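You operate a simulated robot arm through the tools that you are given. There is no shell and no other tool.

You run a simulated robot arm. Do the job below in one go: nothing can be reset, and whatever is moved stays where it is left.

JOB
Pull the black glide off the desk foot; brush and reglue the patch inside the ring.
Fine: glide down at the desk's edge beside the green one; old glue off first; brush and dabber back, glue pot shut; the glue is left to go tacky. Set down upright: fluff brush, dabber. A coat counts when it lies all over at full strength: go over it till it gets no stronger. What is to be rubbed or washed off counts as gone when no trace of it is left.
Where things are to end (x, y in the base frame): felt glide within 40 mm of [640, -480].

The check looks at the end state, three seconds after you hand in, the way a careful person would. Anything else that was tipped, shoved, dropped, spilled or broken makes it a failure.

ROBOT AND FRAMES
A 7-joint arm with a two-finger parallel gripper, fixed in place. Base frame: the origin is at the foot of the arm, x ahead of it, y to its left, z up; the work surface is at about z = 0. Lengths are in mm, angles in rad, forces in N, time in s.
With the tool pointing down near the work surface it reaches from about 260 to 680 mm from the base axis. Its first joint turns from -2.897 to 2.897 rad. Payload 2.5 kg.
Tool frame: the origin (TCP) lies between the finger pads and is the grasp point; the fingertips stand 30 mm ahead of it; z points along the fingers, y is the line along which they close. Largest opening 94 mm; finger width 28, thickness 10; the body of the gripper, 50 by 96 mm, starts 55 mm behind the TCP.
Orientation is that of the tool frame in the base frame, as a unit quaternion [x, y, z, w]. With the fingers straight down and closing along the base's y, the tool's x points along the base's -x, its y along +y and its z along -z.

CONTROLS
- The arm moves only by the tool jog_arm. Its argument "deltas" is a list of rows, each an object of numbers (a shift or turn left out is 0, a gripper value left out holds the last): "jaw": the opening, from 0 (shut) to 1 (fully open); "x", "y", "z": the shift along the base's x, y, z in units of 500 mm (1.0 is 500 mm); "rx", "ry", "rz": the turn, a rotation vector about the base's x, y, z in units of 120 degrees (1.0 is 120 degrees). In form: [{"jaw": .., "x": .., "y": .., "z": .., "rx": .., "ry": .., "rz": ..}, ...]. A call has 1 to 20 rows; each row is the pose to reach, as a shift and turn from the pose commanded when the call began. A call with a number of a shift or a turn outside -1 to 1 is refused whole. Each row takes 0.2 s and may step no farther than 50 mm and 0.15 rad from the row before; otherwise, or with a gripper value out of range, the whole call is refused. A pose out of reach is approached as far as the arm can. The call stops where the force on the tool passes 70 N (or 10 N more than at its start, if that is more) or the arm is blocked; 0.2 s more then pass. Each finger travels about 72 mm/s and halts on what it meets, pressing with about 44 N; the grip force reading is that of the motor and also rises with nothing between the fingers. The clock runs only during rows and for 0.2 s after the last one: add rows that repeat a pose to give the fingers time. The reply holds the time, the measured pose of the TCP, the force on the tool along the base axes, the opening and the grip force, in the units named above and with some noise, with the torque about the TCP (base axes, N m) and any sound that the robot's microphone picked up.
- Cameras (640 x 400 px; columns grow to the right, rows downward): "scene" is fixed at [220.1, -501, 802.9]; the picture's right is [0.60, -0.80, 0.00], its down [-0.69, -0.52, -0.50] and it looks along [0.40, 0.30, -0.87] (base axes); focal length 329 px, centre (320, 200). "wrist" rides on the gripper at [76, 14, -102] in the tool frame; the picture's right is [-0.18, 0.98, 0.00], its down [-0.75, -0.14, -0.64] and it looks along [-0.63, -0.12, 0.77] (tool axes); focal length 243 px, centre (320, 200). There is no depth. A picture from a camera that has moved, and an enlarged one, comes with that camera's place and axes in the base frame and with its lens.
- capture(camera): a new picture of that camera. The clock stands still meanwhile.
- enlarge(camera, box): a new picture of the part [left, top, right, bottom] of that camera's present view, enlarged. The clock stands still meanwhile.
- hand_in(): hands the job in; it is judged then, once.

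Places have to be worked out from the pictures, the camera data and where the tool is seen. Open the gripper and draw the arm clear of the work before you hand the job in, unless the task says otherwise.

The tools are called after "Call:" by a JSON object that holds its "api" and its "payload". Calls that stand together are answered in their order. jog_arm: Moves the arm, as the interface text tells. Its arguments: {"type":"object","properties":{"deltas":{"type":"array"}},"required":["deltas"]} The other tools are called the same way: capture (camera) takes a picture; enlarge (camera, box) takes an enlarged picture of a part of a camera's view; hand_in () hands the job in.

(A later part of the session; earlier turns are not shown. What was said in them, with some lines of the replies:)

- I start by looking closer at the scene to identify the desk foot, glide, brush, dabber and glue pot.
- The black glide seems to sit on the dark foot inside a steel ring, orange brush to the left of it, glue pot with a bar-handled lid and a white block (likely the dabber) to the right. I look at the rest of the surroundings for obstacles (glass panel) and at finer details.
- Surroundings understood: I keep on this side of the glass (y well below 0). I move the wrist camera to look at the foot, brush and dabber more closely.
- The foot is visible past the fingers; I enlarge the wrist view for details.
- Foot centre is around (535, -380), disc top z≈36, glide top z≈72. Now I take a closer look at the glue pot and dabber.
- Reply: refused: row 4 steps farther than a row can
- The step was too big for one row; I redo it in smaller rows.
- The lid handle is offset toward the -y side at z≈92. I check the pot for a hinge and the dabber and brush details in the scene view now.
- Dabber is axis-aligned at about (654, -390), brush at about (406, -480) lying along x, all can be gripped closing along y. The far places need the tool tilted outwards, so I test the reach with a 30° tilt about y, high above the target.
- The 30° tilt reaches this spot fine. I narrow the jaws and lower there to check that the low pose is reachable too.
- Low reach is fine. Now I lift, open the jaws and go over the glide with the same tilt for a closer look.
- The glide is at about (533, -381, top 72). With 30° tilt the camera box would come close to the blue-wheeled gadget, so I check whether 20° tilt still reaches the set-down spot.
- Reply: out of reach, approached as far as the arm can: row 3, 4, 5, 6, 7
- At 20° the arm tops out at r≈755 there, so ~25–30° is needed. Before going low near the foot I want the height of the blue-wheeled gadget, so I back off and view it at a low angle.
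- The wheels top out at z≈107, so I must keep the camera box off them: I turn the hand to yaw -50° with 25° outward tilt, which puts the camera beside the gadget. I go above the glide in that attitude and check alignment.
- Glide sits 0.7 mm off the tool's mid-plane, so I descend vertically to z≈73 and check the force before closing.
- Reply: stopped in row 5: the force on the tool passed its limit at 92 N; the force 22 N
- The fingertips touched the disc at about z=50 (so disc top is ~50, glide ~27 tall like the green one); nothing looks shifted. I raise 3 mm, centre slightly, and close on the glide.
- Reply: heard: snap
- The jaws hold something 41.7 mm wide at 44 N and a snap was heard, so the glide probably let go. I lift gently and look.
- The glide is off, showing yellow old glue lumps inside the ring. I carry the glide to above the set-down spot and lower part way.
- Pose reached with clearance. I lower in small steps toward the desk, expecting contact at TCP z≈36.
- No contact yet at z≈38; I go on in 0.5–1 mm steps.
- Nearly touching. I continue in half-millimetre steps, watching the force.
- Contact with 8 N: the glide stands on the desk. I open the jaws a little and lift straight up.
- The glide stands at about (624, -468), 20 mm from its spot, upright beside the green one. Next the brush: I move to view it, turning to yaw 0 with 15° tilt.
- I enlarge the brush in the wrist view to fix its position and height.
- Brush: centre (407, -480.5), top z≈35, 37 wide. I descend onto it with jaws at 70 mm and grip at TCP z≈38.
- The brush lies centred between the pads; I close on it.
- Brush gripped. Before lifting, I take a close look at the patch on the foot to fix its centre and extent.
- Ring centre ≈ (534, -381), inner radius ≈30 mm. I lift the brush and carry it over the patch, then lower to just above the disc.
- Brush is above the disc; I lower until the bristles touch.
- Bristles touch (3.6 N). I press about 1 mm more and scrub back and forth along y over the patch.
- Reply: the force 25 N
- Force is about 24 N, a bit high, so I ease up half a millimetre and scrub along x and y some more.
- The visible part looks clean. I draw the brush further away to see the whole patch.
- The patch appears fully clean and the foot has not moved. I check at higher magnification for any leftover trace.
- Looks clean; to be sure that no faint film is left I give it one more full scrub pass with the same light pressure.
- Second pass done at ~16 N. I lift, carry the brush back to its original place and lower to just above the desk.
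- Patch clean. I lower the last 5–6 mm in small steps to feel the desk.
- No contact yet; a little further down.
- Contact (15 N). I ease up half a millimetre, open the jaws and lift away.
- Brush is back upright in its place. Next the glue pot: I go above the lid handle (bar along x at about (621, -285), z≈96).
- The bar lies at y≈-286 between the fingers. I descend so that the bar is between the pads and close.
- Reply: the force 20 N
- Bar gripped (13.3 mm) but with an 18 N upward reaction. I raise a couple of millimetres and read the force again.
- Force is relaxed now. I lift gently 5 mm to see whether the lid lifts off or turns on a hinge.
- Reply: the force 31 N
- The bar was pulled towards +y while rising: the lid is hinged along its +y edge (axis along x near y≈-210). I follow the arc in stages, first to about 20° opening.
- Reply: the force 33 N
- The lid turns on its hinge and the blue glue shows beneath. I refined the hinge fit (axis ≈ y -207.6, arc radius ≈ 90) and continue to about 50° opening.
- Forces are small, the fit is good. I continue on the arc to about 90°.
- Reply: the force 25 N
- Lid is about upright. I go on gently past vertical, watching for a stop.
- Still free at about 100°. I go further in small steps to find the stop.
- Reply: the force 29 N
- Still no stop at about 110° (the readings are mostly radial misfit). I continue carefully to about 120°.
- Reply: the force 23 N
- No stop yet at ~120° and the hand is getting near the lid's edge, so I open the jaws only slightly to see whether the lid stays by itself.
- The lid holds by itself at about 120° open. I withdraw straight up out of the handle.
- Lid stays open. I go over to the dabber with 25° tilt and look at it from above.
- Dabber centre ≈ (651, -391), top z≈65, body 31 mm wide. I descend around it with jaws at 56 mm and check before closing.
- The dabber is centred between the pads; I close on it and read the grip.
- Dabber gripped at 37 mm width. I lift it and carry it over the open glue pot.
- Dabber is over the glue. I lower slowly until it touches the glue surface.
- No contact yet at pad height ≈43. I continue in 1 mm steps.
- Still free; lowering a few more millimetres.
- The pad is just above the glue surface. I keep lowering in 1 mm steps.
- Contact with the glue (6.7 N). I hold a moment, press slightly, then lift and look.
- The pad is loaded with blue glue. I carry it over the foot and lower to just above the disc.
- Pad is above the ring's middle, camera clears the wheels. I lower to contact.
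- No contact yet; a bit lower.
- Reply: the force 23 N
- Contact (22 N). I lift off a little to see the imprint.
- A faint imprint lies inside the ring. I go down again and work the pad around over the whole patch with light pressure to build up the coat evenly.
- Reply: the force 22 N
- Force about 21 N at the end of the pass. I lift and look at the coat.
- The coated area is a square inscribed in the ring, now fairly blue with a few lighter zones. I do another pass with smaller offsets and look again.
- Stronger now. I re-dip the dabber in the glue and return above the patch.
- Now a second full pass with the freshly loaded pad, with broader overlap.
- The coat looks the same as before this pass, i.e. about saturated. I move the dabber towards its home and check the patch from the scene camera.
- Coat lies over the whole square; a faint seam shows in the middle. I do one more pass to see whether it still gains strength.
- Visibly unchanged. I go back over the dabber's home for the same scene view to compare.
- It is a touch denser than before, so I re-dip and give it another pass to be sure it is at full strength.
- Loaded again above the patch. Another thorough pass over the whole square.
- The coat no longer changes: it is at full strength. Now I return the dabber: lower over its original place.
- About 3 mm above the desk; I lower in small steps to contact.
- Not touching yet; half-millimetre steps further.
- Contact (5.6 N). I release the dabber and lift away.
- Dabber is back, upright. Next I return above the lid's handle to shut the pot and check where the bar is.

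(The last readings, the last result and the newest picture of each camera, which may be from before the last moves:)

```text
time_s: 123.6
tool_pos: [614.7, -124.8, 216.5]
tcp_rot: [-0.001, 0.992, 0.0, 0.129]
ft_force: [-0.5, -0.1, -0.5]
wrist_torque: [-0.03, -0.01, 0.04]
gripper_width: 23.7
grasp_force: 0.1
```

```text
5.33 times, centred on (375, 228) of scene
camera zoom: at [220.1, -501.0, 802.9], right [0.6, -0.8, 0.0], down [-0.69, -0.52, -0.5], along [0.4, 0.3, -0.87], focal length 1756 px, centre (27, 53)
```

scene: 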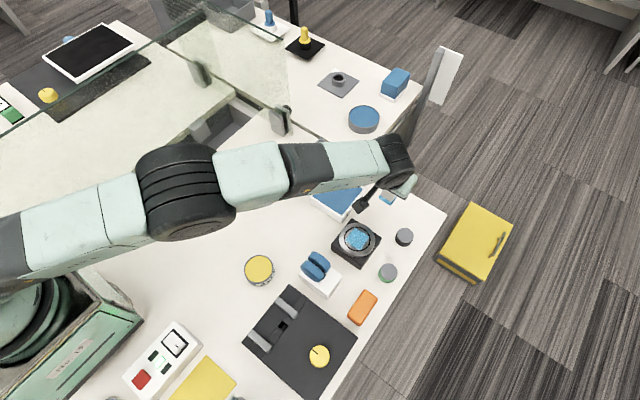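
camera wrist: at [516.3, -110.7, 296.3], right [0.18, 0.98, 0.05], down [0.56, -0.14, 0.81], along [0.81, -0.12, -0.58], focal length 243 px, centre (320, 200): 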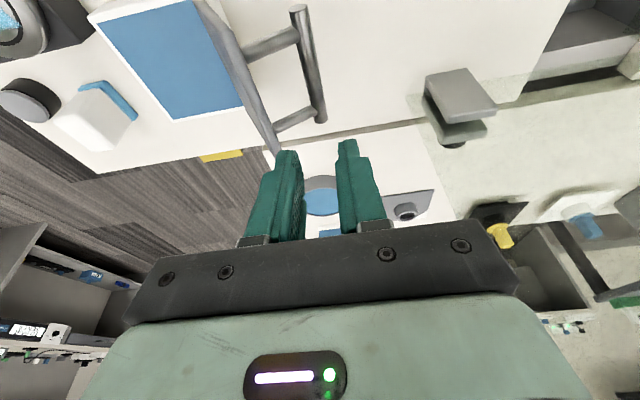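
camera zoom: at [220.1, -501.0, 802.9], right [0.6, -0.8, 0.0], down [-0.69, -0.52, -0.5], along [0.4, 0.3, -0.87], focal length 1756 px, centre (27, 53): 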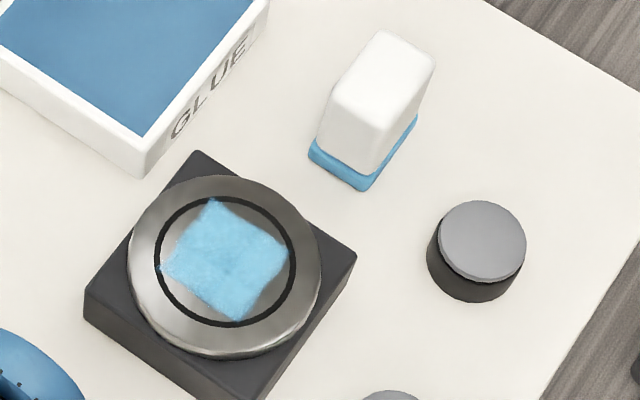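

The lid is where I left it and the patch is neat, with nothing outside the ring. I lower the slightly open fingers around the bar and close.

Call:
{"api": "jog_arm", "payload": {"deltas": [{"jaw": 0.25, "y": -0.001, "z": -0.08}, {"jaw": 0.25, "y": -0.001, "z": -0.13}, {"jaw": 0.25, "y": -0.001, "z": -0.17}, {"jaw": 0.25, "y": -0.001, "z": -0.2}, {"jaw": 0.25, "y": -0.001, "z": -0.22}, {"jaw": 0.25, "y": -0.001, "z": -0.22}, {"jaw": 0.1, "y": -0.001, "z": -0.22}, {"jaw": 0.0, "y": -0.001, "z": -0.22}, {"jaw": 0.0, "y": -0.001, "z": -0.22}]}}

Call:
{"api": "capture", "payload": {"camera": "wrist"}}

```text
time_s: 125.6
tool_pos: [616.2, -126.0, 106.1]
tcp_rot: [0.001, 0.992, 0.0, 0.129]
ft_force: [0.3, 2.2, 1.4]
wrist_torque: [0.02, 0.12, -0.07]
gripper_width: 13.5
grasp_force: 44.4
```

```text
taken
camera wrist: at [515.6, -112.2, 186.1], right [0.18, 0.98, 0.05], down [0.56, -0.14, 0.81], along [0.81, -0.12, -0.58], focal length 243 px, centre (320, 200)
```

wrist: 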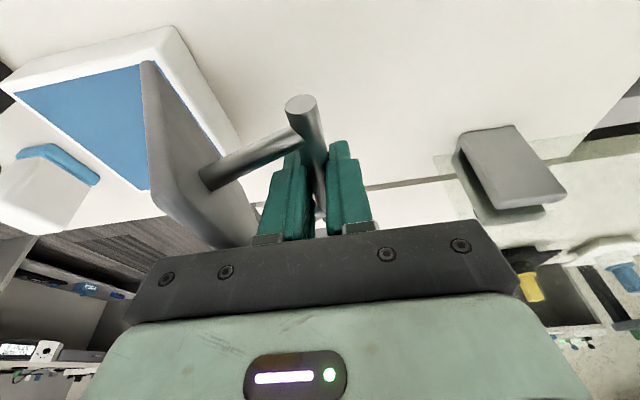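

Bar gripped. I refitted the arc (axis ≈ y -205, radius ≈ 92.9) and swing the lid back to half-way first.

Call:
{"api": "jog_arm", "payload": {"deltas": [{"jaw": 0.0, "y": -0.0072, "z": 0.0115}, {"jaw": 0.0, "y": -0.0154, "z": 0.022}, {"jaw": 0.0, "y": -0.0264, "z": 0.034}, {"jaw": 0.0, "y": -0.0384, "z": 0.045}, {"jaw": 0.0, "y": -0.0512, "z": 0.0548}, {"jaw": 0.0, "y": -0.0648, "z": 0.0636}, {"jaw": 0.0, "y": -0.0942, "z": 0.0772}, {"jaw": 0.0, "y": -0.1256, "z": 0.0856}, {"jaw": 0.0, "y": -0.1578, "z": 0.0884}, {"jaw": 0.0, "y": -0.1578, "z": 0.0884}]}}

Call:
{"api": "enlarge", "payload": {"camera": "scene", "box": [270, 110, 390, 230]}}

```text
time_s: 127.8
tool_pos: [615.9, -205.5, 150.3]
tcp_rot: [-0.001, 0.992, 0.0, 0.13]
ft_force: [-1.6, 0.0, 0.5]
wrist_torque: [0.08, -0.34, -0.01]
gripper_width: 13.2
grasp_force: 44.7
```

```text
3.33 times, centred on (330, 170) of scene
camera zoom: at [220.1, -501.0, 802.9], right [0.6, -0.8, 0.0], down [-0.69, -0.52, -0.5], along [0.4, 0.3, -0.87], focal length 1097 px, centre (287, 300)
```

zoom: 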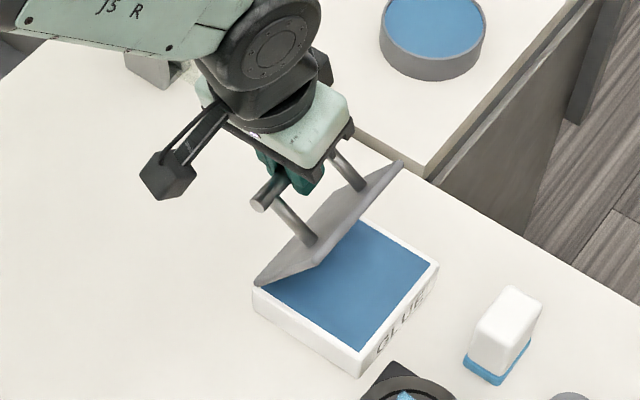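

Following well with near-zero force. I swing on until the lid is almost shut.

Call:
{"api": "jog_arm", "payload": {"deltas": [{"jaw": 0.0, "y": -0.0322, "z": -0.0028}, {"jaw": 0.0, "y": -0.0636, "z": -0.0112}, {"jaw": 0.0, "y": -0.0784, "z": -0.0172}, {"jaw": 0.0, "y": -0.093, "z": -0.0248}, {"jaw": 0.0, "y": -0.1066, "z": -0.0334}, {"jaw": 0.0, "y": -0.1194, "z": -0.0434}, {"jaw": 0.0, "y": -0.1314, "z": -0.0544}, {"jaw": 0.0, "y": -0.1424, "z": -0.0664}, {"jaw": 0.0, "y": -0.1522, "z": -0.0792}, {"jaw": 0.0, "y": -0.1522, "z": -0.0792}]}}

Call:
{"api": "enlarge", "payload": {"camera": "scene", "box": [290, 140, 390, 230]}}

```text
time_s: 130.0
tool_pos: [615.1, -281.3, 110.4]
tcp_rot: [0.001, 0.992, 0.0, 0.13]
ft_force: [0.7, -1.4, 1.6]
wrist_torque: [0.08, 0.03, -0.03]
gripper_width: 13.5
grasp_force: 45.0
```

```text
4.44 times, centred on (340, 185) of scene
camera zoom: at [220.1, -501.0, 802.9], right [0.6, -0.8, 0.0], down [-0.69, -0.52, -0.5], along [0.4, 0.3, -0.87], focal length 1463 px, centre (231, 267)
```

zoom: 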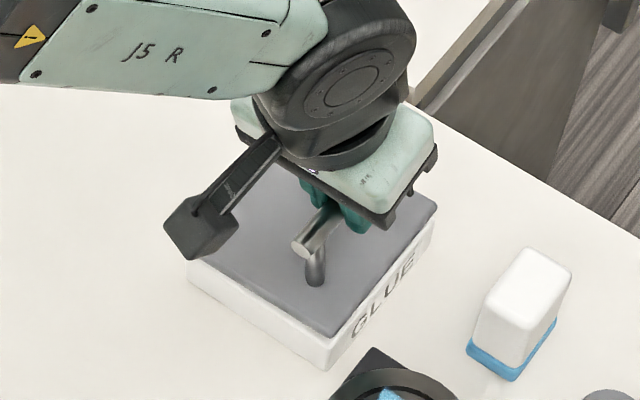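

Nearly shut. I follow the last few degrees slowly until the lid seats.

Call:
{"api": "jog_arm", "payload": {"deltas": [{"jaw": 0.0, "y": -0.0026, "z": -0.004}, {"jaw": 0.0, "y": -0.0052, "z": -0.008}, {"jaw": 0.0, "y": -0.0076, "z": -0.0118}, {"jaw": 0.0, "y": -0.0076, "z": -0.0118}]}}

```text
time_s: 131.0
tool_pos: [613.9, -285.4, 105.9]
tcp_rot: [0.0, 0.992, 0.0, 0.129]
ft_force: [-11.8, -0.9, 9.9]
wrist_torque: [0.02, 0.16, -0.02]
gripper_width: 13.3
grasp_force: 44.9
```

The lid seems to seat (10 N). I press 1 mm more to confirm it is fully shut.

Call:
{"api": "jog_arm", "payload": {"deltas": [{"jaw": 0.0, "z": -0.001}, {"jaw": 0.0, "y": -0.001, "z": -0.002}, {"jaw": 0.0, "y": -0.001, "z": -0.003}, {"jaw": 0.0, "y": -0.001, "z": -0.003}]}}

Call:
{"api": "enlarge", "payload": {"camera": "scene", "box": [300, 150, 380, 220]}}

```text
time_s: 132.0
tool_pos: [615.1, -285.6, 103.5]
tcp_rot: [0.0, 0.992, 0.001, 0.129]
ft_force: [-28.3, 4.7, 31.0]
wrist_torque: [0.11, 0.47, -0.04]
gripper_width: 13.3
grasp_force: 44.4
```

```text
5.71 times, centred on (340, 185) of scene
camera zoom: at [220.1, -501.0, 802.9], right [0.6, -0.8, 0.0], down [-0.69, -0.52, -0.5], along [0.4, 0.3, -0.87], focal length 1881 px, centre (206, 286)
```

zoom: 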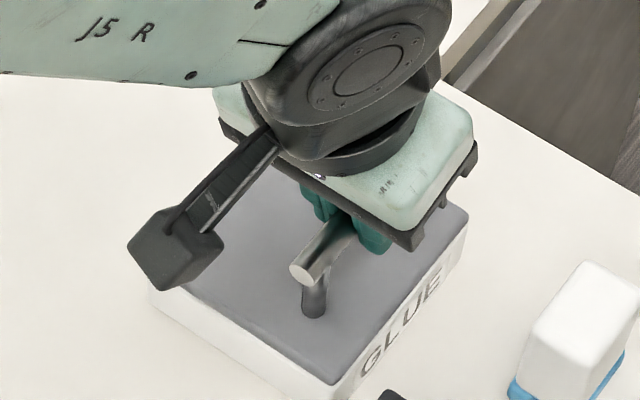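

Lid fully seated (31 N). I ease the pressure, open the jaws and rise clear of the handle.

Call:
{"api": "jog_arm", "payload": {"deltas": [{"jaw": 0.0, "z": 0.003}, {"jaw": 0.2, "z": 0.003}, {"jaw": 0.4, "z": 0.003}, {"jaw": 0.5, "z": 0.003}, {"jaw": 0.5, "z": 0.03}, {"jaw": 0.5, "z": 0.1}, {"jaw": 0.5, "z": 0.18}, {"jaw": 0.5, "z": 0.26}, {"jaw": 0.5, "z": 0.3}, {"jaw": 0.5, "z": 0.3}]}}

Call:
{"api": "capture", "payload": {"camera": "wrist"}}

Call:
{"api": "enlarge", "payload": {"camera": "scene", "box": [290, 140, 410, 240]}}

```text
time_s: 134.2
tool_pos: [615.6, -286.2, 253.6]
tcp_rot: [0.0, 0.992, 0.0, 0.13]
ft_force: [-0.7, -0.4, -0.1]
wrist_torque: [0.0, 0.02, 0.0]
gripper_width: 46.9
grasp_force: 0.0
```

```text
taken
camera wrist: at [516.0, -272.0, 332.7], right [0.18, 0.98, 0.05], down [0.56, -0.14, 0.81], along [0.81, -0.12, -0.58], focal length 243 px, centre (320, 200)
```

wrist: 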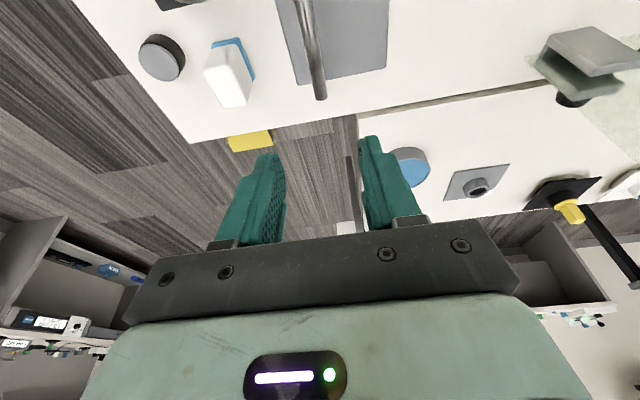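

```text
4.00 times, centred on (350, 190) of scene
camera zoom: at [220.1, -501.0, 802.9], right [0.6, -0.8, 0.0], down [-0.69, -0.52, -0.5], along [0.4, 0.3, -0.87], focal length 1317 px, centre (200, 240)
```

zoom: 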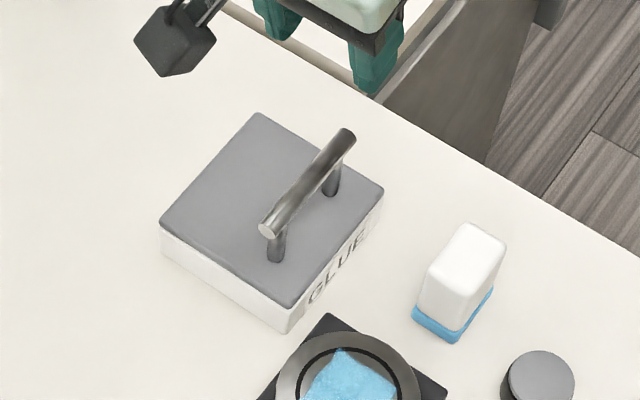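

Pot is shut, dabber upright. I draw the arm back to about its starting pose and make a final check.

Call:
{"api": "jog_arm", "payload": {"deltas": [{"jaw": 0.5, "x": -0.04, "y": 0.04, "z": 0.05, "ry": 0.0}, {"jaw": 0.5, "x": -0.09, "y": 0.09, "z": 0.1, "ry": 0.03}, {"jaw": 0.7, "x": -0.14, "y": 0.14, "z": 0.14, "ry": 0.06}, {"jaw": 0.9, "x": -0.2, "y": 0.19, "z": 0.18, "ry": 0.09}, {"jaw": 1.0, "x": -0.25, "y": 0.24, "z": 0.2, "ry": 0.125}, {"jaw": 1.0, "x": -0.3, "y": 0.3, "z": 0.2, "ry": 0.125}, {"jaw": 1.0, "x": -0.3, "y": 0.3, "z": 0.2, "ry": 0.125}]}}

Call:
{"api": "capture", "payload": {"camera": "scene"}}

Call:
{"api": "enlarge", "payload": {"camera": "scene", "box": [300, 160, 430, 260]}}

Call:
{"api": "enlarge", "payload": {"camera": "scene", "box": [290, 230, 420, 340]}}

Call:
{"api": "enlarge", "payload": {"camera": "scene", "box": [340, 220, 380, 252]}}

```text
time_s: 135.8
tool_pos: [465.5, -135.7, 353.1]
tcp_rot: [0.0, 1.0, 0.0, -0.001]
ft_force: [-0.2, 0.0, -0.4]
wrist_torque: [0.03, 0.01, -0.04]
gripper_width: 94.1
grasp_force: 0.1
```

```text
taken
```

scene: 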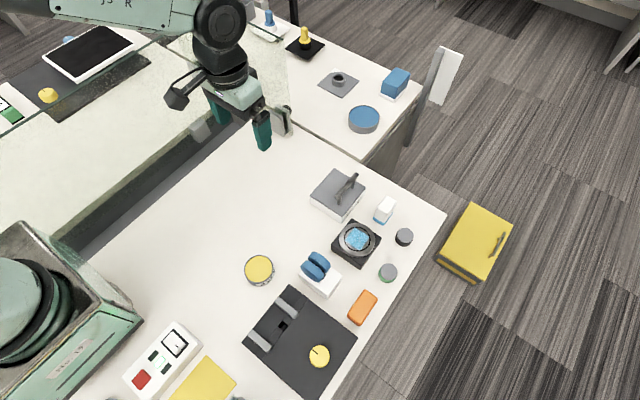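

```text
4.00 times, centred on (365, 210) of scene
camera zoom: at [220.1, -501.0, 802.9], right [0.6, -0.8, 0.0], down [-0.69, -0.52, -0.5], along [0.4, 0.3, -0.87], focal length 1317 px, centre (140, 160)
```

zoom: 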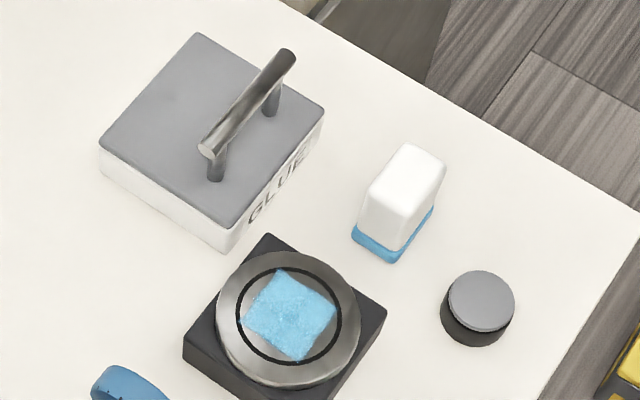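

```text
3.64 times, centred on (355, 285) of scene
camera zoom: at [220.1, -501.0, 802.9], right [0.6, -0.8, 0.0], down [-0.69, -0.52, -0.5], along [0.4, 0.3, -0.87], focal length 1197 px, centre (193, -109)
```

zoom: 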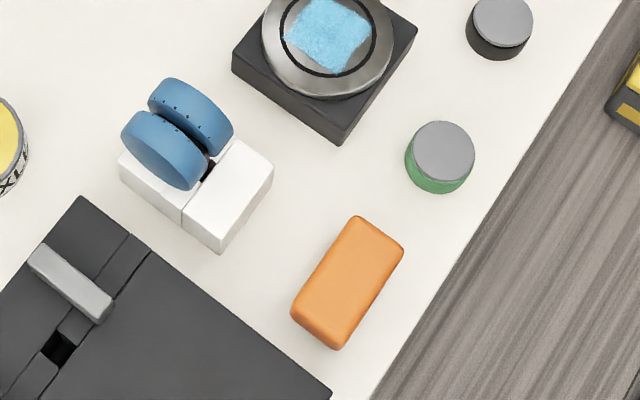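

```text
12.50 times, centred on (360, 236) of scene
camera zoom: at [220.1, -501.0, 802.9], right [0.6, -0.8, 0.0], down [-0.69, -0.52, -0.5], along [0.4, 0.3, -0.87], focal length 4115 px, centre (-180, -250)
```

zoom: 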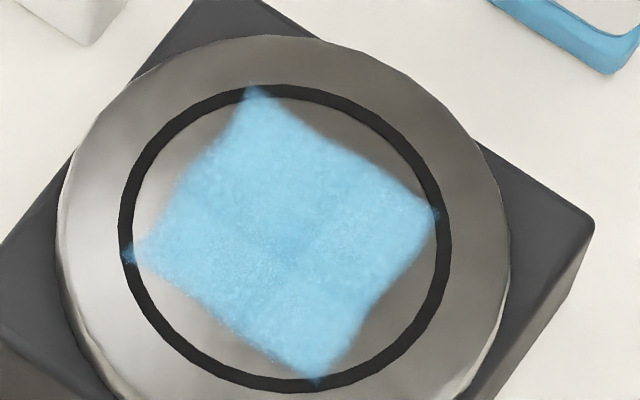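

Final check: glide upright at its spot beside the green one, brush and dabber upright in their places, pot shut, patch evenly coated, arm clear with open gripper. I hand in.

Call:
{"api": "hand_in", "payload": {}}

```text
The job is handed in.
```

The job is done and handed in; I don't have the check's verdict.

- **Glide:** the black glide is off the foot. It stands upright at about (624, -468), roughly 20 mm from the target and beside the green one. A snap was heard as the jaws closed on it; nothing looked broken afterwards.
- **Patch:** the old glue is brushed off with no trace visible at high zoom. The new coat covers a square inside the ring and stopped getting stronger on the last pass, and no glue shows on the disc outside the ring. The spread would not take beyond that square when I worked the pad further out, so I judged the square to be the whole patch.
- **Tools:** the fluff brush and the dabber are back in their original spots, both upright. The dabber still has wet glue on its pad.
- **Glue pot:** the lid turned out to be hinged. It is closed and seated.
- **Contact with the foot:** on the first descent the fingertips touched the disc and the move stopped at 92 N. The foot does not appear to have moved.

The gripper is open and the arm is back near its starting pose.
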